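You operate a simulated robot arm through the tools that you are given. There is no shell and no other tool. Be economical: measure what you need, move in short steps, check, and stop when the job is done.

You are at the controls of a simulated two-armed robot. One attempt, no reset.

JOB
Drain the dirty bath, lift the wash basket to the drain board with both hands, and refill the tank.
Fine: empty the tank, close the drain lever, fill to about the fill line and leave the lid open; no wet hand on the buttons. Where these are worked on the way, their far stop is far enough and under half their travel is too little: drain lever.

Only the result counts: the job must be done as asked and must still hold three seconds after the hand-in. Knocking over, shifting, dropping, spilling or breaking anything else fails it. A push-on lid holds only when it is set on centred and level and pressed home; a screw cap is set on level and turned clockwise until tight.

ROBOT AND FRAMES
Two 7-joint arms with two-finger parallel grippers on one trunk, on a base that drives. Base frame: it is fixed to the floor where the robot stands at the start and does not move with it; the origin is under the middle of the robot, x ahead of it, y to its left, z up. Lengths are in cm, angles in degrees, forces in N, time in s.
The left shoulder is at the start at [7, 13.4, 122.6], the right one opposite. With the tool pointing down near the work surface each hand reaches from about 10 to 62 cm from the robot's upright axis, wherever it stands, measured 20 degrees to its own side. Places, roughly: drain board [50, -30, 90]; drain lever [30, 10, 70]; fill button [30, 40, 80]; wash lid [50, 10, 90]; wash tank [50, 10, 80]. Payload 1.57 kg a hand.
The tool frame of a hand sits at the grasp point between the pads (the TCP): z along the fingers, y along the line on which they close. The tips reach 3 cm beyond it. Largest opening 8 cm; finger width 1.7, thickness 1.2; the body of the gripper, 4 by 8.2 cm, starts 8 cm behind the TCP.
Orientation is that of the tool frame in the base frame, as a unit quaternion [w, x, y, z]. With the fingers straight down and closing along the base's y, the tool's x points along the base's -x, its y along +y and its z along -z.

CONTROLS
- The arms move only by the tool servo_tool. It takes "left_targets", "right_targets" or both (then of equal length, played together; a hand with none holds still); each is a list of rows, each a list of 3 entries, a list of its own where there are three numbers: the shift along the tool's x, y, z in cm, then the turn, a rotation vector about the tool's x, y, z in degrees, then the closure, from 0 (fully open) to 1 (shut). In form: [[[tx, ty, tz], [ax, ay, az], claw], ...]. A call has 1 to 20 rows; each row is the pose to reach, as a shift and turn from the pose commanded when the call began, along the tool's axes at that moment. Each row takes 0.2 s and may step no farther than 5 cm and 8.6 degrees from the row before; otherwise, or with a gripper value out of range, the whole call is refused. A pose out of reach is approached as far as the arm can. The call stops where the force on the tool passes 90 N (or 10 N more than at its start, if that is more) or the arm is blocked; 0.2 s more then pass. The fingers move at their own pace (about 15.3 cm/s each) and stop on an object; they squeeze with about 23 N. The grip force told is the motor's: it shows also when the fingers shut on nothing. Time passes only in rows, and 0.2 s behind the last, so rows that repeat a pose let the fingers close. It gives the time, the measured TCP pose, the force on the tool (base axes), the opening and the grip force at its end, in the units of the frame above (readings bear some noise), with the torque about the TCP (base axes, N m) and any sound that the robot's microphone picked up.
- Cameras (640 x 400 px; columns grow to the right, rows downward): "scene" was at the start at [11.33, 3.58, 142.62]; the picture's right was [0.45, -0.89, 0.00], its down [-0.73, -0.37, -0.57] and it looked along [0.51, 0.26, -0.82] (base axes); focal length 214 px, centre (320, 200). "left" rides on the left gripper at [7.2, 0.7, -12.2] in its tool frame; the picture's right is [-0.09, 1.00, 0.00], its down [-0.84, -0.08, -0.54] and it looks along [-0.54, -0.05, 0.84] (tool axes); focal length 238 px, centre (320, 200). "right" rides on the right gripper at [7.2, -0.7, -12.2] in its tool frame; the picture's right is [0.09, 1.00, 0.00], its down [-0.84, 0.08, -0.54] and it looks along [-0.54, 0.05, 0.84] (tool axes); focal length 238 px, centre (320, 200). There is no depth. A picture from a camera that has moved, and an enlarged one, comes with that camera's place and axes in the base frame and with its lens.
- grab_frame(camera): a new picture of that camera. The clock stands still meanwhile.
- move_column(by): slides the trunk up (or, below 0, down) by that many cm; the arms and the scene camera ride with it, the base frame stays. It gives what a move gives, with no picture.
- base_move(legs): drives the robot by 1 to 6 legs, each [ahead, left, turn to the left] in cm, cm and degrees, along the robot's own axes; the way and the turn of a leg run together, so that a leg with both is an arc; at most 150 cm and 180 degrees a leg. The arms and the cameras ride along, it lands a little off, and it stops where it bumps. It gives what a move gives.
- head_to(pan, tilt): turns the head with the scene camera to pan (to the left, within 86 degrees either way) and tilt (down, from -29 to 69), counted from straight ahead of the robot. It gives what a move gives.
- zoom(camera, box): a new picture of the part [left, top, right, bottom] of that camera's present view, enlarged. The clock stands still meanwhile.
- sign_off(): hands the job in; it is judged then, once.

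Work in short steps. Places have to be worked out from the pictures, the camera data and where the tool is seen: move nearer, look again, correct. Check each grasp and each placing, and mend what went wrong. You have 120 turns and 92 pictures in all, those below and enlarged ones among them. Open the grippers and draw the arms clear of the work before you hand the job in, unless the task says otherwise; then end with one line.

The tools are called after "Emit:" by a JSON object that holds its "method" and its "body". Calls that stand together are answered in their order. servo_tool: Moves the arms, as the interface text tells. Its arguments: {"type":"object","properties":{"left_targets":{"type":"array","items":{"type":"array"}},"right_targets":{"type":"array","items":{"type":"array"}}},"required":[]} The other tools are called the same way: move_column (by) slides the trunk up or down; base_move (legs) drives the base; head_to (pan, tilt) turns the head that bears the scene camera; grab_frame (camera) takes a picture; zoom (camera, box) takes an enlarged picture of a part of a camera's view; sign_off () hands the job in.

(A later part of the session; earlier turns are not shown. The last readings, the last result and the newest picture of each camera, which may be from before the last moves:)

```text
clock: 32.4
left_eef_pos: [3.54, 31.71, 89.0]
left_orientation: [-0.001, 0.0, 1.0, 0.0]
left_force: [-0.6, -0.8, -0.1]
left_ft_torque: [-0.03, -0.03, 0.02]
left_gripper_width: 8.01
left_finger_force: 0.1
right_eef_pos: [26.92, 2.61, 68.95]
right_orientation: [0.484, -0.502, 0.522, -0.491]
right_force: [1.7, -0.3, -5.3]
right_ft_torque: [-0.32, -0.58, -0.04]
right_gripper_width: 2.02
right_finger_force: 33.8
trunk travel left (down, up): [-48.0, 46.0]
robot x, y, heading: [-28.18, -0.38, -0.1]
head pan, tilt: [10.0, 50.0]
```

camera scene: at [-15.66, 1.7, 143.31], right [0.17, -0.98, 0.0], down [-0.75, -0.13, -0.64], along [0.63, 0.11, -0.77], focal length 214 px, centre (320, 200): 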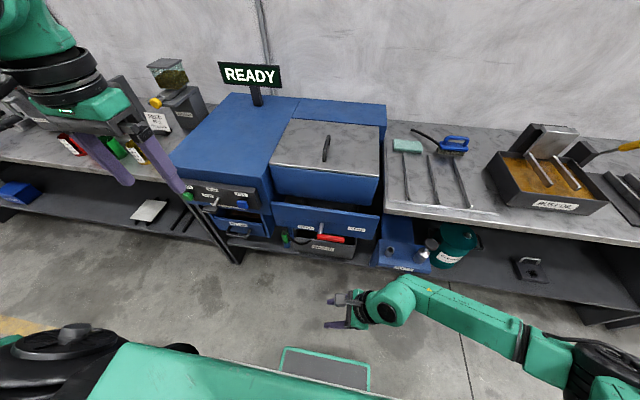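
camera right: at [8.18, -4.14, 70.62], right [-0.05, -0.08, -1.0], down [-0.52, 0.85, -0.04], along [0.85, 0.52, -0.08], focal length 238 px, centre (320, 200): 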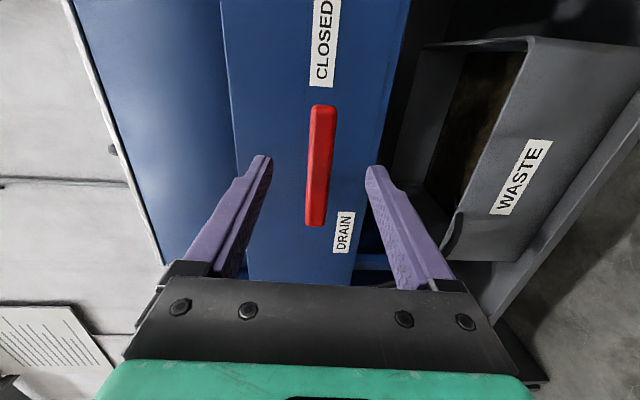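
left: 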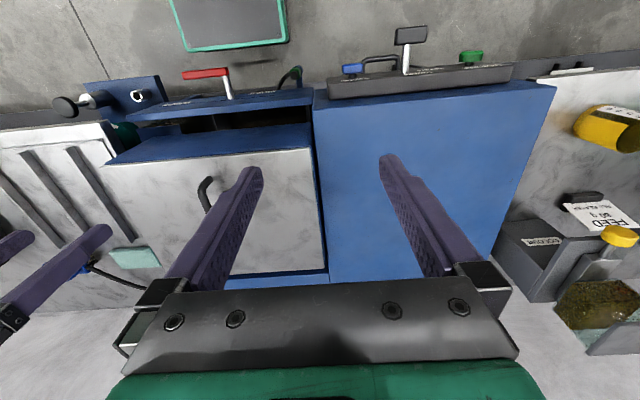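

Gripped. I sweep the bar down along the arc with matching wrist roll.

Emit:
{"method": "servo_tool", "body": {"right_targets": [[[-0.06, 0.93, 6.3e-09], [0, 0, 7.5], 1], [[-0.24, 1.84, 0], [0, 0, 15], 1], [[-0.54, 2.72, 0], [0, 0, 22.5], 1], [[-0.95, 3.55, 0], [0, 0, 30], 1], [[-1.47, 4.32, 0], [0, 0, 37.5], 1], [[-2.08, 5.02, 0], [0, 0, 45], 1], [[-2.78, 5.63, 0], [0, 0, 52.5], 1], [[-3.55, 6.15, 0], [0, 0, 60], 1]]}}

Emit:
{"method": "grab_frame", "body": {"camera": "right"}}

```text
clock: 34.2
left_eef_pos: [3.46, 31.53, 89.03]
left_orientation: [0.0, 0.0, 1.0, 0.0]
left_force: [0.2, -0.5, -0.2]
left_ft_torque: [0.01, -0.02, 0.0]
left_gripper_width: 8.0
left_finger_force: 0.0
right_eef_pos: [26.88, 6.18, 63.19]
right_orientation: [0.667, -0.17, 0.702, -0.183]
right_force: [21.8, -3.6, 18.2]
right_ft_torque: [0.67, 0.23, 0.18]
right_gripper_width: 2.02
right_finger_force: 34.3
trunk travel left (down, up): [-48.0, 46.0]
robot x, y, heading: [-28.17, -0.07, 0.0]
head pan, tilt: [10.0, 50.0]
```

```text
58 pictures are left
camera right: at [14.23, 2.36, 57.84], right [0.0, 0.83, -0.56], down [-0.5, 0.49, 0.72], along [0.87, 0.28, 0.41], focal length 238 px, centre (320, 200)
```

right: 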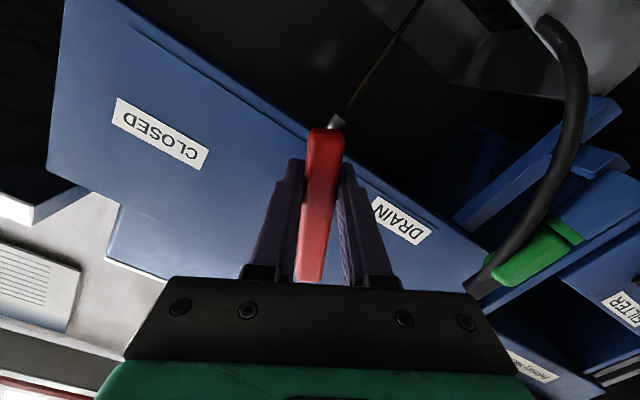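

A thin stream is visible falling: it is draining at 60°. I continue to the stop.

Emit:
{"method": "servo_tool", "body": {"right_targets": [[[-0.06, 0.93, 0], [0, 0, 7.5], 1], [[-0.24, 1.84, 0], [0, 0, 15], 1], [[-0.54, 2.72, 0], [0, 0, 22.5], 1], [[-0.95, 3.55, 0], [0, 0, 30], 1]]}}

Emit:
{"method": "servo_tool", "body": {"right_targets": [[[-0.06, 0.93, 0], [0, 0, 7.5], 1], [[-0.24, 1.84, 0], [0, 0, 15], 1]]}}

Emit:
{"method": "grab_frame", "body": {"camera": "right"}}

```text
clock: 35.2
left_eef_pos: [3.69, 31.91, 88.81]
left_orientation: [-0.001, -0.001, 1.0, -0.001]
left_force: [0.8, 0.0, -1.1]
left_ft_torque: [-0.02, 0.02, -0.02]
left_gripper_width: 8.0
left_finger_force: 0.0
right_eef_pos: [26.66, 9.14, 62.43]
right_orientation: [0.686, 0.012, 0.728, -0.004]
right_force: [23.0, 7.3, -0.2]
right_ft_torque: [-0.68, -0.26, 0.52]
right_gripper_width: 1.99
right_finger_force: 33.5
right hand out of reach, approached as far as the arm can: row 3, 4
trunk travel left (down, up): [-48.0, 46.0]
robot x, y, heading: [-27.9, 0.4, -0.3]
head pan, tilt: [10.0, 50.0]
```

```text
clock: 35.8
left_eef_pos: [3.84, 31.45, 88.88]
left_orientation: [-0.003, 0.001, 1.0, 0.001]
left_force: [0.3, 0.0, 0.8]
left_ft_torque: [0.03, -0.02, -0.02]
left_gripper_width: 8.01
left_finger_force: 0.1
right_eef_pos: [26.54, 9.12, 63.09]
right_orientation: [0.677, 0.113, 0.722, 0.082]
right_force: [-2.1, -21.1, -31.2]
right_ft_torque: [-0.73, 0.32, 0.8]
right_gripper_width: 2.57
right_finger_force: 36.6
right hand out of reach, approached as far as the arm can: row 1, 2
trunk travel left (down, up): [-48.0, 46.0]
robot x, y, heading: [-28.04, -0.0, 0.1]
head pan, tilt: [10.0, 50.0]
```

```text
57 pictures are left
camera right: at [13.92, 10.87, 56.9], right [0.05, 0.98, 0.18], down [-0.49, -0.14, 0.86], along [0.87, -0.13, 0.47], focal length 238 px, centre (320, 200)
```

right: 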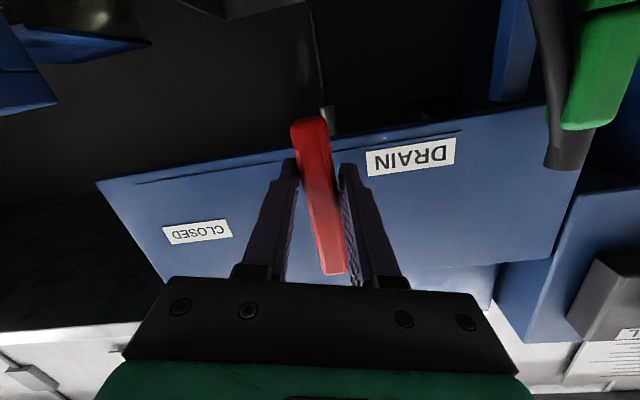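

The bar now lags the hand's roll: the stop is at about 90° (pointing down). I open the fingers in place and see whether the lever stays.

Emit:
{"method": "servo_tool", "body": {"right_targets": [[[0, 0, 0], [0, 0, -8], 1], [[0, 0, 0], [0, 0, -15], 1], [[0, 0, 0], [0, 0, -15], 0.5], [[0, 0, 0], [0, 0, -15], 0.5]]}}

Emit:
{"method": "grab_frame", "body": {"camera": "right"}}

```text
clock: 36.8
left_eef_pos: [3.47, 31.73, 88.96]
left_orientation: [0.0, -0.001, 1.0, 0.0]
left_force: [-0.4, -0.5, -1.0]
left_ft_torque: [-0.02, 0.03, 0.0]
left_gripper_width: 8.01
left_finger_force: 0.1
right_eef_pos: [26.63, 9.78, 63.93]
right_orientation: [0.69, 0.015, 0.724, -0.005]
right_force: [-0.7, 0.0, 0.6]
right_ft_torque: [0.01, 0.0, 0.01]
right_gripper_width: 3.99
right_finger_force: 0.1
trunk travel left (down, up): [-48.0, 46.0]
robot x, y, heading: [-28.25, 0.18, -0.2]
head pan, tilt: [10.0, 50.0]
```

```text
56 pictures are left
camera right: at [13.97, 9.47, 57.41], right [0.02, 1.0, -0.08], down [-0.5, 0.08, 0.86], along [0.87, 0.02, 0.5], focal length 238 px, centre (320, 200)
```

right: 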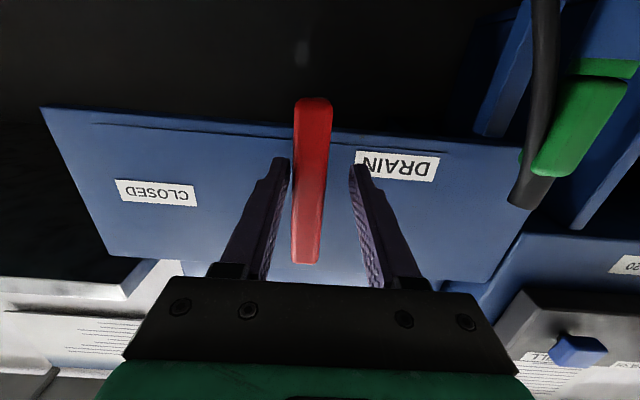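

The lever stays vertical with no force on the hand. I back straight out and check again.

Emit:
{"method": "servo_tool", "body": {"right_targets": [[[0, 0, 0], [0, 0, 0], 0.2], [[0, 0, -3], [0, 0, 0], 0.2], [[0, 0, -6], [0, 0, 0], 0.2], [[0, 0, -10], [0, 0, 0], 0.2], [[0, 0, -10], [0, 0, 0], 0.2], [[0, 0, -10], [0, 0, 0], 0.2], [[0, 0, -10], [0, 0, 0], 0.2]]}}

Emit:
{"method": "grab_frame", "body": {"camera": "right"}}

```text
clock: 38.4
left_eef_pos: [3.53, 31.76, 89.04]
left_orientation: [0.0, 0.0, 1.0, 0.0]
left_force: [1.0, -0.6, 1.2]
left_ft_torque: [0.02, 0.0, -0.02]
left_gripper_width: 8.0
left_finger_force: 0.0
right_eef_pos: [16.73, 9.63, 64.4]
right_orientation: [0.688, 0.014, 0.726, -0.004]
right_force: [0.0, -0.1, 0.0]
right_ft_torque: [-0.03, 0.01, -0.01]
right_gripper_width: 6.39
right_finger_force: 0.0
right hand out of reach, approached as far as the arm can: row 4, 5, 6, 7
trunk travel left (down, up): [-48.0, 46.0]
robot x, y, heading: [-28.65, -0.24, -0.1]
head pan, tilt: [10.0, 50.0]
```

```text
55 pictures are left
camera right: at [3.98, 9.4, 58.03], right [0.02, 1.0, -0.08], down [-0.5, 0.08, 0.86], along [0.87, 0.02, 0.5], focal length 238 px, centre (320, 200)
```

right: 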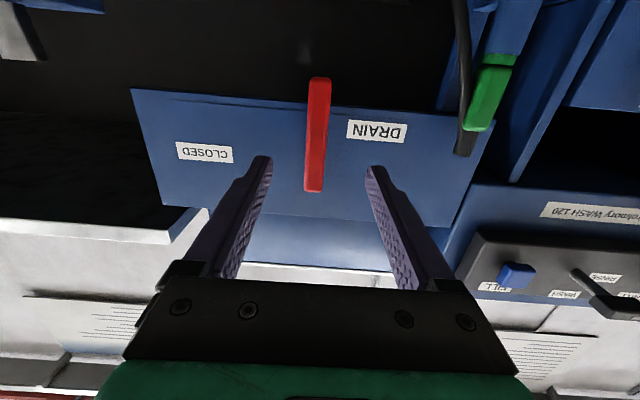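

The lever stays at the drain stop. Now I raise the trunk back and pitch the right hand back down, to open the lid next.

Emit:
{"method": "move_column", "body": {"by": 40}}

Emit:
{"method": "servo_tool", "body": {"right_targets": [[[0, -2, 0], [0, 8.5, 0], 0.2], [[0, -4, 0], [0, 17, 0], 0.2], [[0, -6, 0], [0, 25.5, 0], 0.2], [[0, -8, 0], [0, 34, 0], 0.2], [[0, -10, 0], [0, 42.5, 0], 0.2], [[0, -12, 0], [0, 51, 0], 0.2], [[0, -14, 0], [0, 59.5, 0], 0.2], [[0, -16, 0], [0, 68, 0], 0.2], [[0, -18, 0], [0, 76.5, 0], 0.2], [[0, -20, 0], [0, 85, 0], 0.2]]}}

Emit:
{"method": "grab_frame", "body": {"camera": "scene"}}

```text
clock: 42.2
left_eef_pos: [3.35, 31.66, 129.05]
left_orientation: [0.0, 0.0, 1.0, 0.0]
left_force: [0.0, -0.4, 1.1]
left_ft_torque: [0.03, -0.01, -0.02]
left_gripper_width: 8.02
left_finger_force: 0.1
right_eef_pos: [16.78, 9.73, 104.46]
right_orientation: [0.688, 0.015, 0.725, -0.005]
right_force: [0.7, -1.1, 0.0]
right_ft_torque: [0.0, -0.04, 0.01]
right_gripper_width: 6.4
right_finger_force: 0.0
trunk travel left (down, up): [-88.0, 6.0]
robot x, y, heading: [-28.11, 0.21, -0.2]
head pan, tilt: [10.0, 50.0]
```

```text
clock: 44.5
left_eef_pos: [3.43, 31.59, 129.01]
left_orientation: [0.0, 0.0, 1.0, 0.0]
left_force: [1.1, -1.0, -0.8]
left_ft_torque: [0.02, 0.03, 0.02]
left_gripper_width: 7.98
left_finger_force: 0.0
right_eef_pos: [16.22, -10.27, 104.22]
right_orientation: [0.017, 0.014, 1.0, 0.007]
right_force: [-0.7, -0.6, 0.7]
right_ft_torque: [-0.01, 0.0, -0.02]
right_gripper_width: 6.4
right_finger_force: 0.1
trunk travel left (down, up): [-88.0, 6.0]
robot x, y, heading: [-28.36, -0.09, 0.0]
head pan, tilt: [10.0, 50.0]
```

```text
54 pictures are left
camera scene: at [-15.5, 1.58, 151.3], right [0.17, -0.98, 0.0], down [-0.75, -0.13, -0.64], along [0.63, 0.11, -0.77], focal length 214 px, centre (320, 200)
```

scene: 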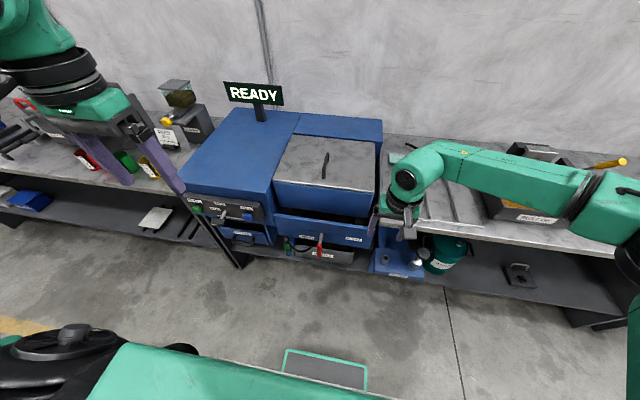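

I raise the right hand and drive back ahead to the work position.

Emit:
{"method": "servo_tool", "body": {"right_targets": [[[0, -3, -4], [0, 0, 0], 0.2], [[0, -6, -8], [0, 0, 0], 0.2], [[0, -9, -12], [0, 0, 0], 0.2], [[0, -12, -16], [0, 0, 0], 0.2]]}}

Emit:
{"method": "base_move", "body": {"legs": [[26, 0, 0]]}}

Emit:
{"method": "head_to", "body": {"pan": 12, "tilt": 52}}

Emit:
{"method": "grab_frame", "body": {"camera": "scene"}}

```text
clock: 45.5
left_eef_pos: [3.29, 31.64, 129.08]
left_orientation: [0.0, 0.0, 1.0, 0.0]
left_force: [0.3, 0.5, 0.4]
left_ft_torque: [0.03, -0.01, 0.01]
left_gripper_width: 7.98
left_finger_force: 0.0
right_eef_pos: [15.0, -22.58, 120.13]
right_orientation: [0.017, 0.014, 1.0, 0.007]
right_force: [-1.0, 0.3, -0.1]
right_ft_torque: [0.0, 0.03, -0.02]
right_gripper_width: 6.4
right_finger_force: 0.0
trunk travel left (down, up): [-88.0, 6.0]
robot x, y, heading: [-27.8, -0.27, -0.0]
head pan, tilt: [10.0, 50.0]
```

```text
clock: 47.3
left_eef_pos: [28.92, 31.79, 129.05]
left_orientation: [0.001, -0.002, 1.0, 0.0]
left_force: [-0.2, 0.4, 0.0]
left_ft_torque: [-0.01, -0.03, 0.02]
left_gripper_width: 8.0
left_finger_force: 0.1
right_eef_pos: [40.83, -22.43, 120.17]
right_orientation: [0.02, 0.013, 1.0, 0.007]
right_force: [-0.3, 0.3, 0.6]
right_ft_torque: [-0.03, -0.03, -0.01]
right_gripper_width: 6.4
right_finger_force: 0.1
trunk travel left (down, up): [-88.0, 6.0]
robot x, y, heading: [-2.11, -0.06, 0.0]
head pan, tilt: [10.0, 50.0]
```

```text
clock: 47.9
left_eef_pos: [29.16, 31.79, 129.01]
left_orientation: [0.001, -0.002, 1.0, 0.0]
left_force: [-0.3, -0.5, -0.1]
left_ft_torque: [0.0, -0.03, 0.0]
left_gripper_width: 8.0
left_finger_force: 0.0
right_eef_pos: [40.92, -22.3, 119.97]
right_orientation: [0.019, 0.013, 1.0, 0.006]
right_force: [0.1, -0.4, -0.7]
right_ft_torque: [0.01, -0.01, -0.01]
right_gripper_width: 6.4
right_finger_force: 0.1
trunk travel left (down, up): [-88.0, 6.0]
robot x, y, heading: [-2.61, 0.16, -0.2]
head pan, tilt: [12.0, 52.0]
```

```text
53 pictures are left
camera scene: at [9.89, 1.97, 151.05], right [0.21, -0.98, 0.0], down [-0.77, -0.17, -0.62], along [0.6, 0.13, -0.79], focal length 214 px, centre (320, 200)
```

scene: 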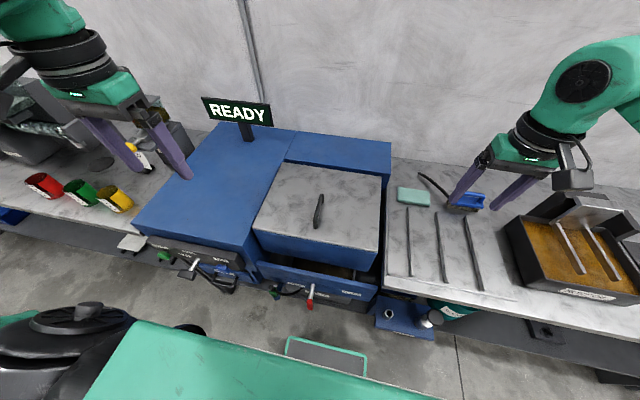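

Left hand goes above the lid handle at about [46.5, 9.7, 108].

Emit:
{"method": "servo_tool", "body": {"left_targets": [[[-2.2, -2.75, 2.5], [0, 0, 0], 0.2], [[-4.3, -5.5, 5], [0, 0, 0], 0.2], [[-6.5, -8.25, 7.5], [0, 0, 0], 0.2], [[-8.6, -11, 10], [0, 0, 0], 0.2], [[-10.8, -13.8, 12.5], [0, 0, 0], 0.2], [[-13, -16.5, 15], [0, 0, 0], 0.2], [[-15.1, -19.3, 17.5], [0, 0, 0], 0.2], [[-17.3, -22, 20], [0, 0, 0], 0.2]]}}

Emit:
{"method": "grab_frame", "body": {"camera": "left"}}

```text
clock: 49.7
left_eef_pos: [45.77, 10.83, 109.57]
left_orientation: [0.001, -0.001, 1.0, -0.001]
left_force: [-0.7, -0.3, 0.0]
left_ft_torque: [-0.02, 0.03, 0.0]
left_gripper_width: 6.41
left_finger_force: 0.1
left hand out of reach, approached as far as the arm can: row 8
right_eef_pos: [41.33, -22.26, 120.05]
right_orientation: [0.017, 0.014, 1.0, 0.006]
right_force: [0.6, 1.6, 0.3]
right_ft_torque: [-0.02, 0.02, 0.0]
right_gripper_width: 6.4
right_finger_force: 0.0
trunk travel left (down, up): [-88.0, 6.0]
robot x, y, heading: [-2.5, -0.09, 0.1]
head pan, tilt: [12.0, 52.0]
```

```text
52 pictures are left
camera left: at [38.63, 11.51, 121.69], right [0.09, 1.0, 0.0], down [0.84, -0.07, 0.54], along [0.54, -0.05, -0.84], focal length 238 px, centre (320, 200)
```

left: 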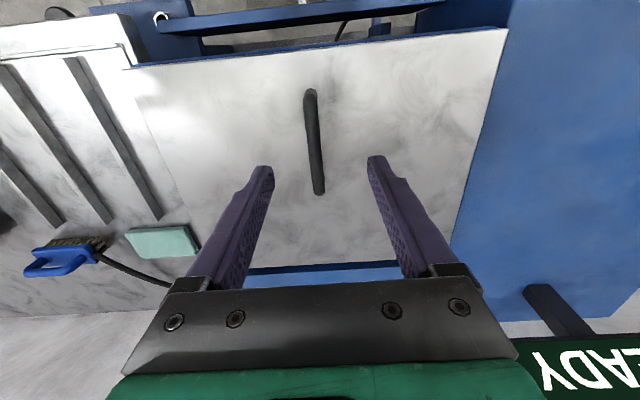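

The handle runs x 42–51 at y≈10.3 between the fingers. I shift 0.5 cm and lower the trunk 8 cm, which brings the hand down around it.

Emit:
{"method": "servo_tool", "body": {"left_targets": [[[0.5, 0, 0], [0, 0, 0], 0.2], [[0.5, 0, 0], [0, 0, 0], 0.2]]}}

Emit:
{"method": "move_column", "body": {"by": -8}}

Emit:
{"method": "grab_frame", "body": {"camera": "left"}}

Emit:
{"method": "zoom", "body": {"camera": "scene", "box": [240, 120, 400, 220]}}

```text
clock: 50.3
left_eef_pos: [45.19, 10.94, 109.29]
left_orientation: [0.0, -0.002, 1.0, -0.001]
left_force: [0.3, 0.7, -0.5]
left_ft_torque: [0.0, 0.0, 0.0]
left_gripper_width: 6.39
left_finger_force: 0.0
right_eef_pos: [41.11, -22.3, 120.07]
right_orientation: [0.017, 0.013, 1.0, 0.006]
right_force: [-0.7, 0.5, 0.0]
right_ft_torque: [0.04, 0.04, 0.01]
right_gripper_width: 6.38
right_finger_force: 0.0
trunk travel left (down, up): [-88.0, 6.0]
robot x, y, heading: [-2.37, -0.21, 0.3]
head pan, tilt: [12.0, 52.0]
```

```text
clock: 51.5
left_eef_pos: [45.05, 10.89, 101.47]
left_orientation: [0.0, -0.002, 1.0, 0.0]
left_force: [-0.6, -0.5, -0.1]
left_ft_torque: [-0.02, 0.02, 0.0]
left_gripper_width: 6.39
left_finger_force: 0.2
right_eef_pos: [41.12, -22.36, 112.05]
right_orientation: [0.018, 0.013, 1.0, 0.007]
right_force: [-0.1, 0.8, -0.6]
right_ft_torque: [0.01, 0.0, -0.03]
right_gripper_width: 6.4
right_finger_force: 0.0
trunk travel left (down, up): [-80.0, 14.0]
robot x, y, heading: [-2.17, 0.23, 0.1]
head pan, tilt: [12.0, 52.0]
```

```text
51 pictures are left
camera left: at [37.95, 11.52, 113.7], right [0.09, 1.0, 0.0], down [0.84, -0.07, 0.54], along [0.54, -0.05, -0.84], focal length 238 px, centre (320, 200)
```

left: 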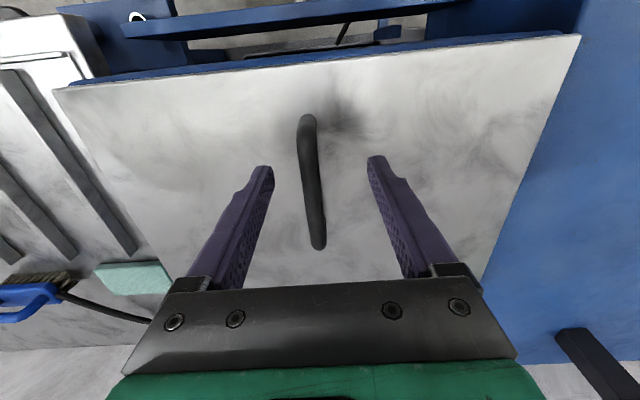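

```text
4.00 times, centred on (320, 170) of scene
camera zoom: at [10.04, 1.96, 143.04], right [0.21, -0.98, 0.0], down [-0.77, -0.17, -0.62], along [0.6, 0.13, -0.79], focal length 858 px, centre (320, 320)
```

zoom: 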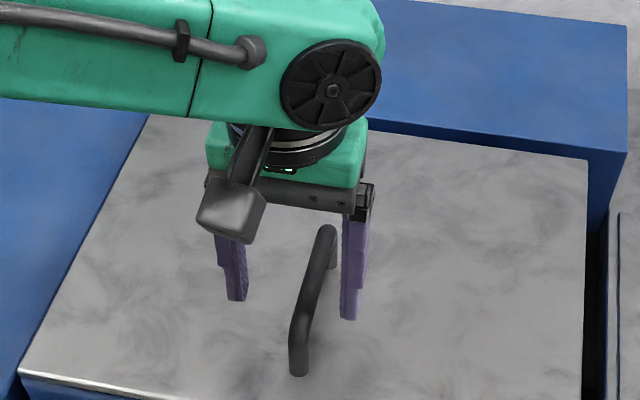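

Emit:
{"method": "servo_tool", "body": {"left_targets": [[[0, -0.3, 1], [0, 0, 0], 0.2], [[0, -0.5, 2], [0, 0, 0], 0.2], [[0, -0.5, 2], [0, 0, 0], 0.2]]}}

```text
clock: 52.3
left_eef_pos: [44.67, 10.86, 99.68]
left_orientation: [0.0, -0.002, 1.0, -0.002]
left_force: [0.5, -0.2, -0.3]
left_ft_torque: [0.01, -0.02, 0.01]
left_gripper_width: 6.39
left_finger_force: 0.1
left hand out of reach, approached as far as the arm can: row 2, 3
right_eef_pos: [41.01, -22.43, 112.17]
right_orientation: [0.017, 0.013, 1.0, 0.007]
right_force: [-0.7, 0.3, 0.2]
right_ft_torque: [0.05, 0.0, 0.0]
right_gripper_width: 6.41
right_finger_force: 0.1
trunk travel left (down, up): [-80.0, 14.0]
robot x, y, heading: [-2.14, -0.37, 0.2]
head pan, tilt: [12.0, 52.0]
```

The left arm is at its inward limit. I raise the hand, shift the base 12 cm to the right, and come back over the handle.

Emit:
{"method": "servo_tool", "body": {"left_targets": [[[0, 0.5, -4], [0, 0, 0], 0.2], [[0, 1, -8], [0, 0, 0], 0.2]]}}

Emit:
{"method": "base_move", "body": {"legs": [[0, -12, 0]]}}

Emit:
{"method": "servo_tool", "body": {"left_targets": [[[0, 4, 0], [0, 0, 0], 0.2], [[0, 8, 0], [0, 0, 0], 0.2], [[0, 11, 0], [0, 0, 0], 0.2], [[0, 11, 0], [0, 0, 0], 0.2]]}}

```text
clock: 52.9
left_eef_pos: [44.54, 11.67, 107.69]
left_orientation: [0.002, -0.002, 1.0, -0.001]
left_force: [-0.1, 1.6, 0.1]
left_ft_torque: [-0.01, 0.0, 0.01]
left_gripper_width: 6.41
left_finger_force: 0.0
right_eef_pos: [40.99, -22.38, 112.16]
right_orientation: [0.019, 0.013, 1.0, 0.007]
right_force: [-0.7, 0.1, 0.3]
right_ft_torque: [-0.03, -0.01, -0.02]
right_gripper_width: 6.38
right_finger_force: 0.0
trunk travel left (down, up): [-80.0, 14.0]
robot x, y, heading: [-2.33, -0.21, 0.2]
head pan, tilt: [12.0, 52.0]
```

```text
clock: 54.1
left_eef_pos: [44.62, 0.08, 107.65]
left_orientation: [0.001, -0.002, 1.0, -0.001]
left_force: [0.5, -0.1, -0.3]
left_ft_torque: [-0.04, -0.02, -0.03]
left_gripper_width: 6.39
left_finger_force: 0.1
right_eef_pos: [41.15, -34.12, 112.14]
right_orientation: [0.019, 0.013, 1.0, 0.005]
right_force: [-0.7, 0.6, -0.1]
right_ft_torque: [-0.03, -0.02, 0.01]
right_gripper_width: 6.4
right_finger_force: 0.0
trunk travel left (down, up): [-80.0, 14.0]
robot x, y, heading: [-1.83, -12.2, -0.0]
head pan, tilt: [12.0, 52.0]
```

```text
clock: 55.1
left_eef_pos: [44.73, 10.87, 107.64]
left_orientation: [0.0, -0.001, 1.0, 0.0]
left_force: [1.3, 1.0, 0.3]
left_ft_torque: [0.02, -0.01, -0.01]
left_gripper_width: 6.4
left_finger_force: 0.1
right_eef_pos: [41.11, -34.33, 112.12]
right_orientation: [0.018, 0.013, 1.0, 0.006]
right_force: [-0.5, 0.7, -0.1]
right_ft_torque: [0.02, 0.01, -0.01]
right_gripper_width: 6.4
right_finger_force: 0.0
trunk travel left (down, up): [-80.0, 14.0]
robot x, y, heading: [-2.21, -11.9, 0.4]
head pan, tilt: [12.0, 52.0]
```

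Now I move 0.6 cm right, descend around the handle to z≈99, and close.

Emit:
{"method": "servo_tool", "body": {"left_targets": [[[0, -0.6, 4], [0, 0, 0], 0.2], [[0, -0.6, 8], [0, 0, 0], 0.2], [[0, -0.6, 8.6], [0, 0, 0], 0.2], [[0, -0.6, 8.6], [0, 0, 0], 1], [[0, -0.6, 8.6], [0, 0, 0], 1], [[0, -0.6, 8.6], [0, 0, 0], 1]]}}

Emit:
{"method": "grab_frame", "body": {"camera": "left"}}

```text
clock: 56.5
left_eef_pos: [44.64, 10.33, 99.0]
left_orientation: [0.0, 0.0, 1.0, 0.0]
left_force: [-0.4, -0.7, -2.0]
left_ft_torque: [-0.01, -0.88, -0.05]
left_gripper_width: 1.38
left_finger_force: 29.7
right_eef_pos: [41.15, -34.33, 112.11]
right_orientation: [0.017, 0.014, 1.0, 0.007]
right_force: [-0.8, -0.3, 0.1]
right_ft_torque: [-0.04, 0.0, -0.03]
right_gripper_width: 6.41
right_finger_force: 0.1
trunk travel left (down, up): [-80.0, 14.0]
robot x, y, heading: [-2.37, -12.3, 0.3]
head pan, tilt: [12.0, 52.0]
```

```text
49 pictures are left
camera left: at [37.48, 10.9, 111.28], right [0.09, 1.0, 0.0], down [0.84, -0.08, 0.54], along [0.54, -0.05, -0.84], focal length 238 px, centre (320, 200)
```

left: 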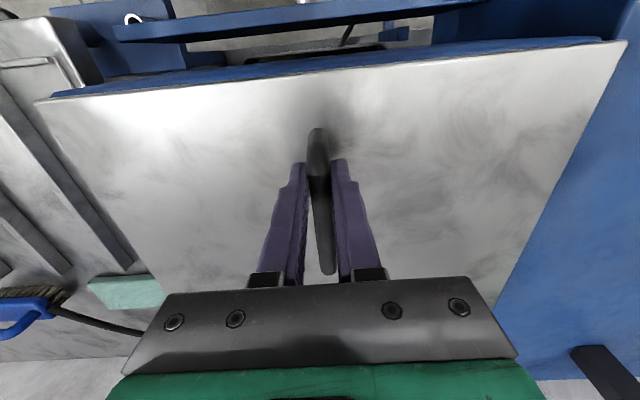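

Gripped the handle (1.38 cm). Test lift of 2 cm along the presumed rear-hinge arc.

Emit:
{"method": "servo_tool", "body": {"left_targets": [[[-0.1, 0, -0.7], [0, 0, 0], 1], [[-0.2, 0, -1.4], [0, 0, 0], 1], [[-0.44, 0, -2.1], [0, 0, 0], 1]]}}

Emit:
{"method": "grab_frame", "body": {"camera": "scene"}}

```text
clock: 57.3
left_eef_pos: [45.14, 10.43, 100.95]
left_orientation: [-0.002, -0.001, 1.0, 0.0]
left_force: [-6.7, 1.2, -23.1]
left_ft_torque: [0.05, 0.16, -0.1]
left_gripper_width: 1.39
left_finger_force: 30.3
right_eef_pos: [41.32, -34.11, 112.02]
right_orientation: [0.016, 0.014, 1.0, 0.006]
right_force: [0.5, 0.2, 0.6]
right_ft_torque: [-0.02, 0.03, 0.02]
right_gripper_width: 6.41
right_finger_force: 0.0
trunk travel left (down, up): [-80.0, 14.0]
robot x, y, heading: [-2.41, -12.05, -0.0]
head pan, tilt: [12.0, 52.0]
```

```text
48 pictures are left
camera scene: at [10.26, -9.73, 143.01], right [0.21, -0.98, 0.0], down [-0.77, -0.17, -0.61], along [0.6, 0.13, -0.79], focal length 214 px, centre (320, 200)
```

scene: 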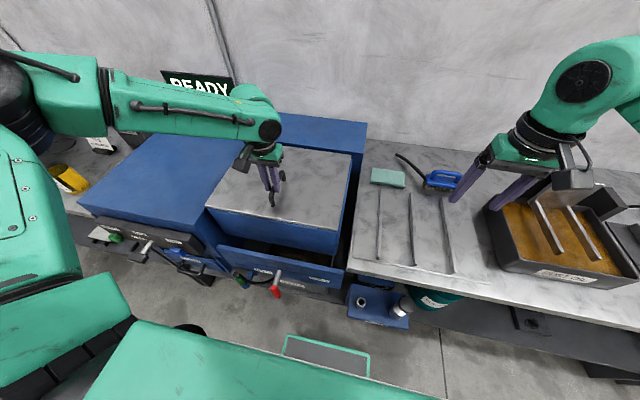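

Emit:
{"method": "zoom", "body": {"camera": "scene", "box": [190, 110, 382, 230]}}

Emit:
{"method": "grab_frame", "body": {"camera": "left"}}

```text
3.33 times, centred on (286, 170) of scene
camera zoom: at [10.26, -9.73, 143.01], right [0.21, -0.98, 0.0], down [-0.77, -0.17, -0.61], along [0.6, 0.13, -0.79], focal length 715 px, centre (433, 300)
```

zoom: 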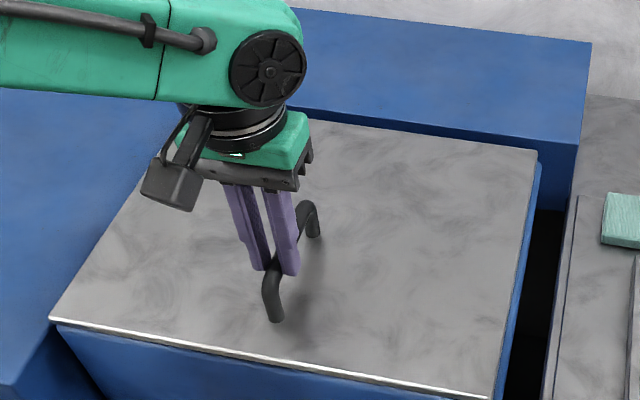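

```text
46 pictures are left
camera left: at [38.07, 11.09, 113.22], right [0.09, 1.0, 0.0], down [0.84, -0.07, 0.54], along [0.54, -0.05, -0.84], focal length 238 px, centre (320, 200)
```

left: 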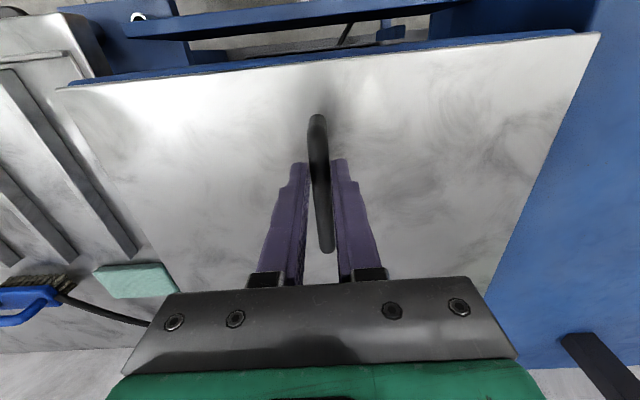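

The lid did not lift; the fingers slipped up. I lower again and test whether it slides backward (+x) instead.

Emit:
{"method": "servo_tool", "body": {"left_targets": [[[0.2, 0, 1.2], [0, 0, 0], 0.9], [[0.44, 0, 2.1], [0, 0, 0], 1], [[-0.3, 0, 2.1], [0, 0, 0], 1], [[-1, 0, 2.1], [0, 0, 0], 1], [[-1.6, 0, 2.1], [0, 0, 0], 1]]}}

Emit:
{"method": "grab_frame", "body": {"camera": "left"}}

```text
clock: 58.5
left_eef_pos: [45.93, 10.2, 99.2]
left_orientation: [-0.001, -0.001, 1.0, 0.001]
left_force: [-24.2, -1.7, 0.8]
left_ft_torque: [0.0, 0.24, -0.04]
left_gripper_width: 1.36
left_finger_force: 30.3
right_eef_pos: [40.59, -34.33, 112.16]
right_orientation: [0.019, 0.013, 1.0, 0.007]
right_force: [0.2, -0.4, 0.4]
right_ft_torque: [0.05, 0.02, 0.03]
right_gripper_width: 6.4
right_finger_force: 0.1
trunk travel left (down, up): [-80.0, 14.0]
robot x, y, heading: [-2.3, -11.76, 0.2]
head pan, tilt: [12.0, 52.0]
```

```text
45 pictures are left
camera left: at [38.87, 10.82, 111.39], right [0.09, 1.0, 0.0], down [0.84, -0.08, 0.54], along [0.54, -0.05, -0.84], focal length 238 px, centre (320, 200)
```

left: 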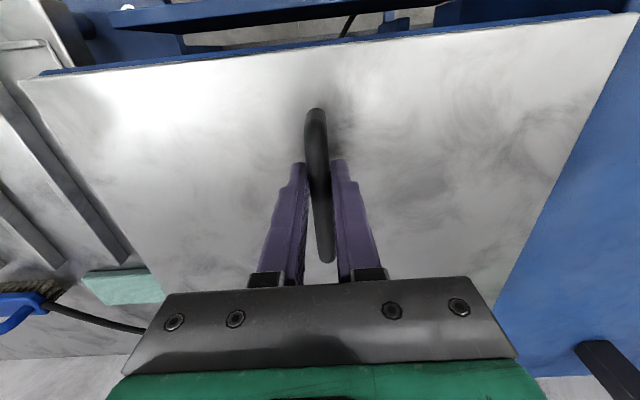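

It slipped along the bar too. The lid may be strongly damped, so I regrip near the front end and lift very slowly.

Emit:
{"method": "servo_tool", "body": {"left_targets": [[[0, 0, 0], [0, 0, 0], 0.7], [[2.5, 0, -0.3], [0, 0, 0], 0.7], [[2.5, 0, -0.3], [0, 0, 0], 1], [[2.5, 0, -0.3], [0, 0, 0], 1], [[2.5, 0, -0.6], [0, 0, 0], 1], [[2.5, 0, -0.7], [0, 0, 0], 1], [[2.5, 0, -0.8], [0, 0, 0], 1], [[2.5, 0, -0.9], [0, 0, 0], 1], [[2.5, 0, -1], [0, 0, 0], 1], [[2.5, 0, -1], [0, 0, 0], 1], [[2.5, 0, -1], [0, 0, 0], 1]]}}

```text
clock: 60.9
left_eef_pos: [44.38, 10.39, 99.8]
left_orientation: [-0.002, -0.002, 1.0, -0.001]
left_force: [-3.5, -0.4, -23.3]
left_ft_torque: [-0.01, 0.18, -0.08]
left_gripper_width: 1.4
left_finger_force: 30.7
right_eef_pos: [41.23, -34.15, 112.0]
right_orientation: [0.017, 0.013, 1.0, 0.006]
right_force: [0.7, 0.9, 0.7]
right_ft_torque: [0.01, -0.02, -0.02]
right_gripper_width: 6.39
right_finger_force: 0.0
trunk travel left (down, up): [-80.0, 14.0]
robot x, y, heading: [-2.32, -11.48, 0.2]
head pan, tilt: [12.0, 52.0]
```

Still 23 N slip limit. I test sideways (±y), where the fingers push the bar positively.

Emit:
{"method": "servo_tool", "body": {"left_targets": [[[0, 0, 0.8], [0, 0, 0], 1], [[0, 0.5, 0.8], [0, 0, 0], 1], [[0, 1, 0.8], [0, 0, 0], 1], [[0, 1.5, 0.8], [0, 0, 0], 1]]}}

Emit:
{"method": "servo_tool", "body": {"left_targets": [[[0, -0.7, 0], [0, 0, 0], 1], [[0, -1.5, 0], [0, 0, 0], 1], [[0, -2.2, 0], [0, 0, 0], 1], [[0, -3, 0], [0, 0, 0], 1]]}}

Emit:
{"method": "servo_tool", "body": {"left_targets": [[[0, 0.7, 0], [0, 0, 0], 1], [[0, 1.5, 0], [0, 0, 0], 1], [[1, 1.5, 0], [0, 0, 0], 1], [[2, 1.5, 0], [0, 0, 0], 1], [[3, 1.5, 0], [0, 0, 0], 1], [[4, 1.5, 0], [0, 0, 0], 1]]}}

Emit:
{"method": "grab_frame", "body": {"camera": "left"}}

```text
clock: 61.9
left_eef_pos: [44.15, 11.59, 99.42]
left_orientation: [0.004, -0.001, 1.0, 0.0]
left_force: [7.2, -1.1, 22.8]
left_ft_torque: [-0.05, -0.25, -0.03]
left_gripper_width: 1.39
left_finger_force: 30.5
right_eef_pos: [41.07, -34.5, 112.03]
right_orientation: [0.019, 0.014, 1.0, 0.008]
right_force: [-0.6, 0.0, -0.2]
right_ft_torque: [0.05, 0.02, -0.02]
right_gripper_width: 6.41
right_finger_force: 0.0
trunk travel left (down, up): [-80.0, 14.0]
robot x, y, heading: [-2.13, -11.71, -0.0]
head pan, tilt: [12.0, 52.0]
```

```text
clock: 62.9
left_eef_pos: [44.1, 10.1, 98.97]
left_orientation: [0.0, -0.004, 1.0, 0.0]
left_force: [6.0, 42.0, 21.3]
left_ft_torque: [0.45, 0.09, -0.27]
left_gripper_width: 1.36
left_finger_force: 30.2
right_eef_pos: [41.17, -33.24, 112.32]
right_orientation: [0.018, 0.011, 1.0, 0.002]
right_force: [0.1, 0.8, 0.0]
right_ft_torque: [-0.01, -0.02, -0.01]
right_gripper_width: 6.38
right_finger_force: 0.0
trunk travel left (down, up): [-80.0, 14.0]
robot x, y, heading: [-2.06, -11.71, -0.0]
head pan, tilt: [12.0, 52.0]
```

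```text
clock: 64.3
left_eef_pos: [39.47, 10.36, 99.41]
left_orientation: [0.0, -0.001, 1.0, 0.0]
left_force: [-0.4, -0.1, -0.6]
left_ft_torque: [-0.01, -0.1, 0.03]
left_gripper_width: 0.0
left_finger_force: 20.9
right_eef_pos: [40.6, -34.22, 112.28]
right_orientation: [0.021, 0.012, 1.0, 0.006]
right_force: [-0.8, -0.3, 0.1]
right_ft_torque: [0.0, -0.05, -0.02]
right_gripper_width: 6.41
right_finger_force: 0.0
trunk travel left (down, up): [-80.0, 14.0]
robot x, y, heading: [-2.53, -12.01, 0.3]
head pan, tilt: [12.0, 52.0]
```

```text
44 pictures are left
camera left: at [32.37, 10.89, 111.65], right [0.09, 1.0, 0.0], down [0.84, -0.07, 0.54], along [0.54, -0.05, -0.84], focal length 238 px, centre (320, 200)
```

left: 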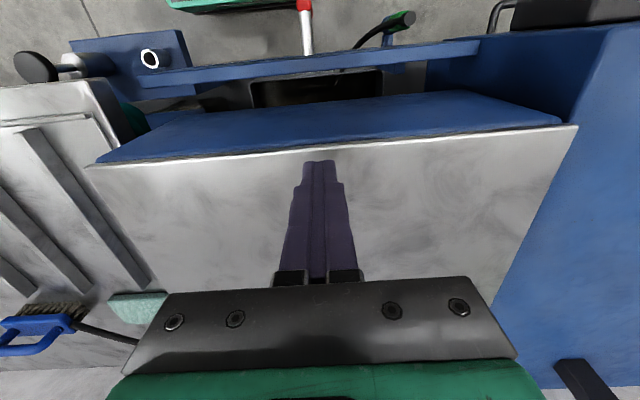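

Key finding: the handle moved +1.2 cm in y with no resistance and stopped hard at the original place, so the lid slides to the left. I regrip the handle.

Emit:
{"method": "servo_tool", "body": {"left_targets": [[[0, 0, -4], [0, 0, 0], 0.5], [[-4, 0, -4], [0, 0, 0], 0.5], [[-7, 0, -4], [0, 0, 0], 0.5], [[-7, 0, 0], [0, 0, 0], 0.5], [[-7, 0, 0], [0, 0, 0], 1], [[-7, 0, 0], [0, 0, 0], 1], [[-7, 0, 0], [0, 0, 0], 1]]}}

Emit:
{"method": "servo_tool", "body": {"left_targets": [[[0, 0.7, 0], [0, 0, 0], 1], [[0, 1.5, 0], [0, 0, 0], 1], [[0, 2.5, 0], [0, 0, 0], 1], [[0, 3.5, 0], [0, 0, 0], 1], [[0, 4.5, 0], [0, 0, 0], 1]]}}

Emit:
{"method": "grab_frame", "body": {"camera": "scene"}}

```text
clock: 65.9
left_eef_pos: [47.23, 10.25, 99.23]
left_orientation: [-0.001, -0.001, 1.0, 0.0]
left_force: [2.6, -0.1, 0.5]
left_ft_torque: [0.01, -0.6, -0.01]
left_gripper_width: 1.38
left_finger_force: 30.1
right_eef_pos: [41.15, -34.23, 111.96]
right_orientation: [0.018, 0.014, 1.0, 0.007]
right_force: [-0.5, 0.6, -0.1]
right_ft_torque: [0.02, 0.0, 0.0]
right_gripper_width: 6.39
right_finger_force: 0.0
trunk travel left (down, up): [-80.0, 14.0]
robot x, y, heading: [-2.27, -11.94, -0.1]
head pan, tilt: [12.0, 52.0]
```

```text
clock: 67.1
left_eef_pos: [47.38, 14.74, 99.11]
left_orientation: [-0.001, -0.002, 1.0, 0.0]
left_force: [5.9, -2.2, 2.8]
left_ft_torque: [-0.04, 0.65, -0.01]
left_gripper_width: 1.37
left_finger_force: 30.1
right_eef_pos: [41.33, -34.36, 112.02]
right_orientation: [0.018, 0.013, 1.0, 0.007]
right_force: [-0.1, 0.6, 0.5]
right_ft_torque: [0.01, -0.03, -0.03]
right_gripper_width: 6.4
right_finger_force: 0.1
trunk travel left (down, up): [-80.0, 14.0]
robot x, y, heading: [-2.01, -11.75, 0.1]
head pan, tilt: [12.0, 52.0]
```

```text
43 pictures are left
camera scene: at [10.21, -10.02, 143.03], right [0.21, -0.98, 0.0], down [-0.77, -0.16, -0.61], along [0.6, 0.13, -0.79], focal length 214 px, centre (320, 200)
```

scene: 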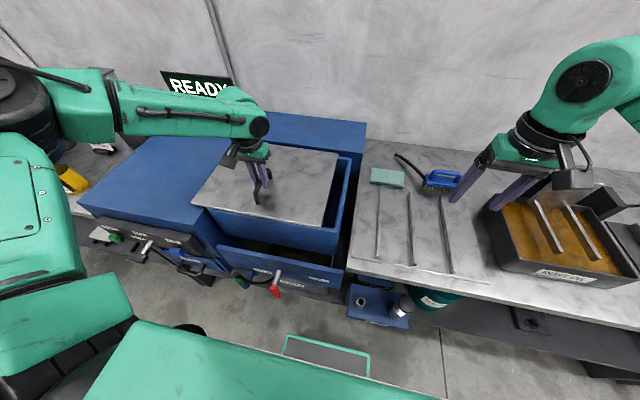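

The lid slides left over the neighbouring unit. I keep sliding it.

Emit:
{"method": "servo_tool", "body": {"left_targets": [[[0, 1.5, 0], [0, 0, 0], 1], [[0, 3, 0], [0, 0, 0], 1], [[0, 4.5, 0], [0, 0, 0], 1], [[0, 6, 0], [0, 0, 0], 1], [[0, 7.5, 0], [0, 0, 0], 1], [[0, 9, 0], [0, 0, 0], 1], [[0, 10.5, 0], [0, 0, 0], 1], [[0, 12, 0], [0, 0, 0], 1], [[0, 13.5, 0], [0, 0, 0], 1], [[0, 15, 0], [0, 0, 0], 1]]}}

Emit:
{"method": "grab_frame", "body": {"camera": "scene"}}

```text
clock: 69.3
left_eef_pos: [47.23, 29.78, 99.19]
left_orientation: [0.0, -0.003, 1.0, -0.001]
left_force: [3.9, -2.5, 0.0]
left_ft_torque: [-0.01, 0.74, 0.01]
left_gripper_width: 1.38
left_finger_force: 30.1
right_eef_pos: [41.39, -34.33, 111.98]
right_orientation: [0.016, 0.012, 1.0, 0.007]
right_force: [-0.4, 0.8, -0.9]
right_ft_torque: [0.02, -0.02, 0.0]
right_gripper_width: 6.4
right_finger_force: 0.0
trunk travel left (down, up): [-80.0, 14.0]
robot x, y, heading: [-2.22, -11.87, 0.2]
head pan, tilt: [12.0, 52.0]
```

```text
42 pictures are left
camera scene: at [10.23, -9.98, 143.03], right [0.21, -0.98, 0.0], down [-0.77, -0.17, -0.61], along [0.6, 0.13, -0.79], focal length 214 px, centre (320, 200)
```

scene: 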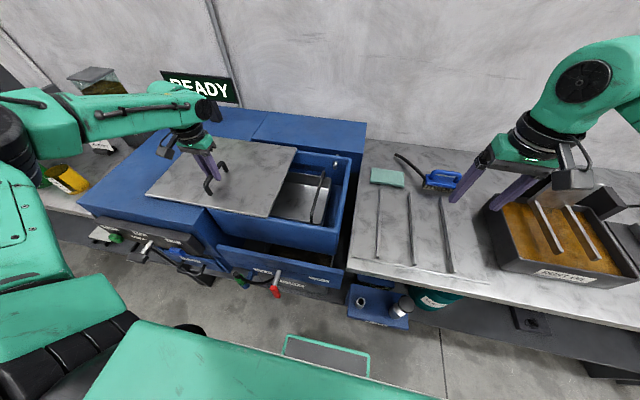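

The basket appears. I continue to slide towards the stop.

Emit:
{"method": "servo_tool", "body": {"left_targets": [[[0, 1.5, 0], [0, 0, 0], 1], [[0, 3, 0], [0, 0, 0], 1], [[0, 4.5, 0], [0, 0, 0], 1], [[0, 6, 0], [0, 0, 0], 1], [[0, 7.5, 0], [0, 0, 0], 1], [[0, 9, 0], [0, 0, 0], 1], [[0, 10.2, 0], [0, 0, 0], 1], [[0, 11.2, 0], [0, 0, 0], 1], [[0, 12, 0], [0, 0, 0], 1], [[0, 13, 0], [0, 0, 0], 1]]}}

Emit:
{"method": "grab_frame", "body": {"camera": "scene"}}

```text
clock: 71.5
left_eef_pos: [46.94, 41.85, 99.49]
left_orientation: [-0.004, -0.001, 1.0, -0.002]
left_force: [16.0, -2.8, -12.0]
left_ft_torque: [-0.01, 0.3, -0.02]
left_gripper_width: 1.4
left_finger_force: 29.9
left hand out of reach, approached as far as the arm can: row 8, 9, 10
right_eef_pos: [41.92, -33.97, 111.68]
right_orientation: [0.014, 0.013, 1.0, 0.005]
right_force: [1.1, 0.5, -0.6]
right_ft_torque: [-0.01, 0.01, -0.02]
right_gripper_width: 6.4
right_finger_force: 0.0
trunk travel left (down, up): [-80.0, 14.0]
robot x, y, heading: [-2.29, -11.77, -0.0]
head pan, tilt: [12.0, 52.0]
```

```text
41 pictures are left
camera scene: at [11.09, -9.61, 142.91], right [0.21, -0.98, 0.0], down [-0.78, -0.17, -0.61], along [0.6, 0.13, -0.79], focal length 214 px, centre (320, 200)
```

scene: 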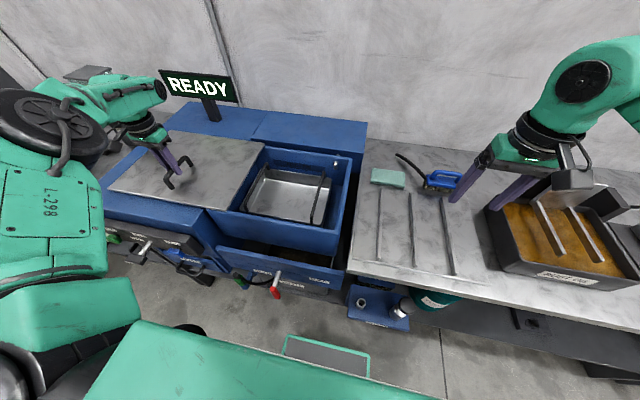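

Emit:
{"method": "zoom", "body": {"camera": "scene", "box": [220, 130, 364, 220]}}

```text
4.44 times, centred on (292, 175) of scene
camera zoom: at [11.09, -9.61, 142.91], right [0.21, -0.98, 0.0], down [-0.78, -0.17, -0.61], along [0.6, 0.13, -0.79], focal length 953 px, centre (444, 311)
```

zoom: 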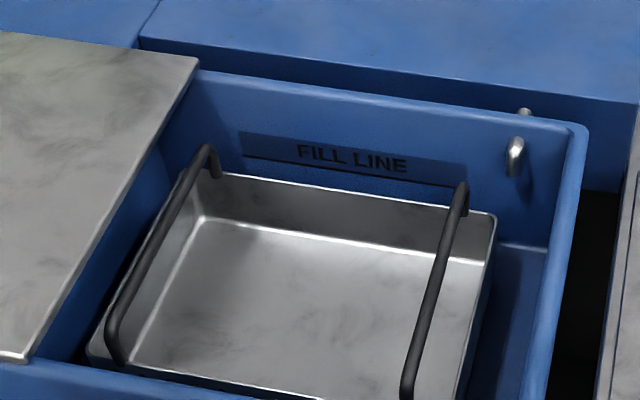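

The tank looks empty with the basket's two bar handles visible. The lid needs a little more; I shift the base left 4 cm carrying the lid along.

Emit:
{"method": "base_move", "body": {"legs": [[0, 4, 0]]}}

Emit:
{"method": "zoom", "body": {"camera": "scene", "box": [100, 110, 380, 285]}}

```text
clock: 72.4
left_eef_pos: [46.46, 45.34, 99.91]
left_orientation: [-0.004, -0.002, 1.0, 0.0]
left_force: [10.7, -3.4, -3.6]
left_ft_torque: [0.01, 0.62, -0.03]
left_gripper_width: 1.37
left_finger_force: 29.6
right_eef_pos: [41.58, -30.47, 111.81]
right_orientation: [0.015, 0.013, 1.0, 0.007]
right_force: [0.3, -0.3, -0.9]
right_ft_torque: [0.0, 0.03, 0.01]
right_gripper_width: 6.4
right_finger_force: 0.0
trunk travel left (down, up): [-80.0, 14.0]
robot x, y, heading: [-2.2, -7.85, -0.1]
head pan, tilt: [12.0, 52.0]
```

```text
2.29 times, centred on (240, 198) of scene
camera zoom: at [10.63, -6.23, 142.97], right [0.21, -0.98, 0.0], down [-0.77, -0.16, -0.61], along [0.6, 0.13, -0.79], focal length 490 px, centre (503, 206)
```

zoom: 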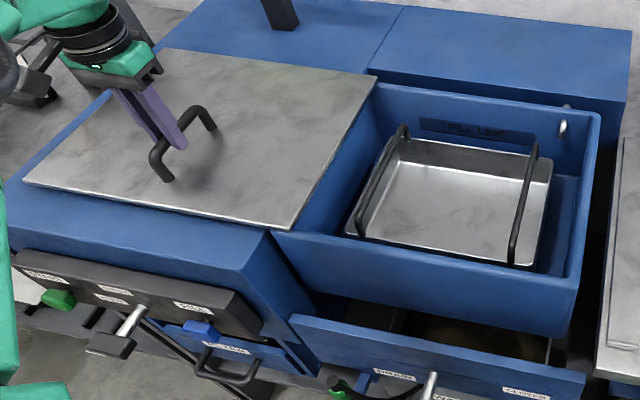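

The lid is now clear of the tank opening. I release the handle, raise the left hand and draw it back.

Emit:
{"method": "servo_tool", "body": {"left_targets": [[[0, 0, 0], [0, 0, 0], 0.3], [[0, 0, 0], [0, 0, 0], 0.3], [[0, 0, -4], [0, 0, 0], 0.3], [[0, 0, -8], [0, 0, 0], 0.3], [[3, -3, -12], [0, 0, 0], 0.3], [[6, -6, -14], [0, 0, 0], 0.3], [[9, -9, -14], [0, 0, 0], 0.3], [[12, -12, -14], [0, 0, 0], 0.3]]}}

Emit:
{"method": "base_move", "body": {"legs": [[4, 17.8, 0]]}}

Emit:
{"method": "head_to", "body": {"pan": 0, "tilt": 55}}

Emit:
{"method": "grab_frame", "body": {"camera": "scene"}}

```text
refused: row 5 steps farther than a row can; nothing moved
```

```text
clock: 73.5
left_eef_pos: [47.99, 48.77, 100.04]
left_orientation: [-0.003, 0.01, 0.999, -0.038]
left_force: [5.0, -40.7, 16.3]
left_ft_torque: [-0.92, 0.72, 0.48]
left_gripper_width: 1.42
left_finger_force: 30.4
right_eef_pos: [41.94, -24.12, 112.27]
right_orientation: [0.021, 0.018, 1.0, 0.01]
right_force: [-0.7, 0.5, 1.3]
right_ft_torque: [-0.08, -0.06, -0.01]
right_gripper_width: 6.39
right_finger_force: 0.0
trunk travel left (down, up): [-80.0, 14.0]
robot x, y, heading: [-0.42, -0.68, -0.5]
head pan, tilt: [12.0, 52.0]
stopped in leg 1: the force on the tool passed its limit at 97 N (the readings are from after the stop); the commanded pose is now the measured one
```

```text
clock: 74.3
left_eef_pos: [48.1, 48.94, 100.01]
left_orientation: [-0.007, 0.007, 0.999, -0.031]
left_force: [0.8, -40.8, 15.9]
left_ft_torque: [-0.84, 0.36, 0.28]
left_gripper_width: 1.37
left_finger_force: 30.3
right_eef_pos: [42.36, -24.73, 111.87]
right_orientation: [0.018, 0.017, 1.0, 0.013]
right_force: [-0.9, -1.5, -0.1]
right_ft_torque: [0.01, 0.01, -0.03]
right_gripper_width: 6.39
right_finger_force: 0.0
trunk travel left (down, up): [-80.0, 14.0]
robot x, y, heading: [-1.01, -0.71, -0.2]
head pan, tilt: [0.0, 55.0]
```

```text
38 pictures are left
camera scene: at [11.23, -2.14, 142.67], right [0.0, -1.0, -0.01], down [-0.82, 0.01, -0.58], along [0.58, 0.01, -0.82], focal length 214 px, centre (320, 200)
```

scene: 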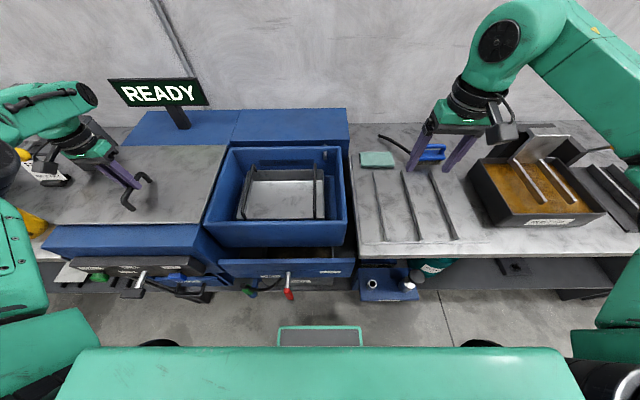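

The refusal left the hand gripping while the base moved; luckily it just pushed the lid to its stop. I release now with smaller steps.

Emit:
{"method": "servo_tool", "body": {"left_targets": [[[0, 0, 0], [0, 0, 0], 0.3], [[0, 0, 0], [0, 0, 0], 0.3], [[0, 0, -4], [0, 0, 0], 0.3], [[0, 0, -8], [0, 0, 0], 0.3], [[2.5, -2.5, -10], [0, 0, 0], 0.3], [[5, -5, -12], [0, 0, 0], 0.3], [[8, -8, -13], [0, 0, 0], 0.3], [[11, -11, -14], [0, 0, 0], 0.3]]}}

Emit:
{"method": "zoom", "body": {"camera": "scene", "box": [120, 120, 376, 280]}}

```text
clock: 76.1
left_eef_pos: [37.04, 40.45, 114.17]
left_orientation: [-0.009, 0.005, 0.999, -0.032]
left_force: [-0.2, 0.4, -0.2]
left_ft_torque: [-0.03, 0.0, 0.01]
left_gripper_width: 5.59
left_finger_force: 0.1
right_eef_pos: [42.47, -23.44, 111.97]
right_orientation: [0.018, 0.017, 1.0, 0.006]
right_force: [0.2, 0.1, -0.6]
right_ft_torque: [0.01, -0.01, 0.01]
right_gripper_width: 6.4
right_finger_force: 0.0
trunk travel left (down, up): [-80.0, 14.0]
robot x, y, heading: [-0.34, -0.66, -0.2]
head pan, tilt: [0.0, 55.0]
```

```text
2.50 times, centred on (248, 200) of scene
camera zoom: at [11.3, -0.47, 142.67], right [0.0, -1.0, 0.0], down [-0.82, 0.0, -0.57], along [0.57, 0.0, -0.82], focal length 536 px, centre (500, 200)
```

zoom: 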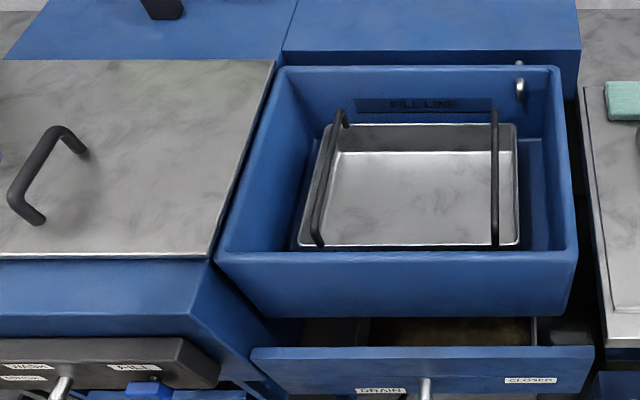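

Basket bars: left at y≈20, right at y≈0, z≈91, x from 43 to 60. I shift the base so both hands are symmetric about the basket.

Emit:
{"method": "base_move", "body": {"legs": [[4, 10.6, 0]]}}

```text
clock: 77.3
left_eef_pos: [41.17, 50.84, 114.48]
left_orientation: [-0.008, 0.007, 0.999, -0.03]
left_force: [0.1, -0.6, 0.1]
left_ft_torque: [-0.03, -0.05, -0.01]
left_gripper_width: 5.6
left_finger_force: 0.1
right_eef_pos: [46.51, -13.11, 111.93]
right_orientation: [0.018, 0.016, 1.0, 0.007]
right_force: [-1.2, -0.1, -0.2]
right_ft_torque: [0.0, 0.01, 0.01]
right_gripper_width: 6.39
right_finger_force: 0.0
trunk travel left (down, up): [-80.0, 14.0]
robot x, y, heading: [3.77, 9.58, -0.2]
head pan, tilt: [0.0, 55.0]
```

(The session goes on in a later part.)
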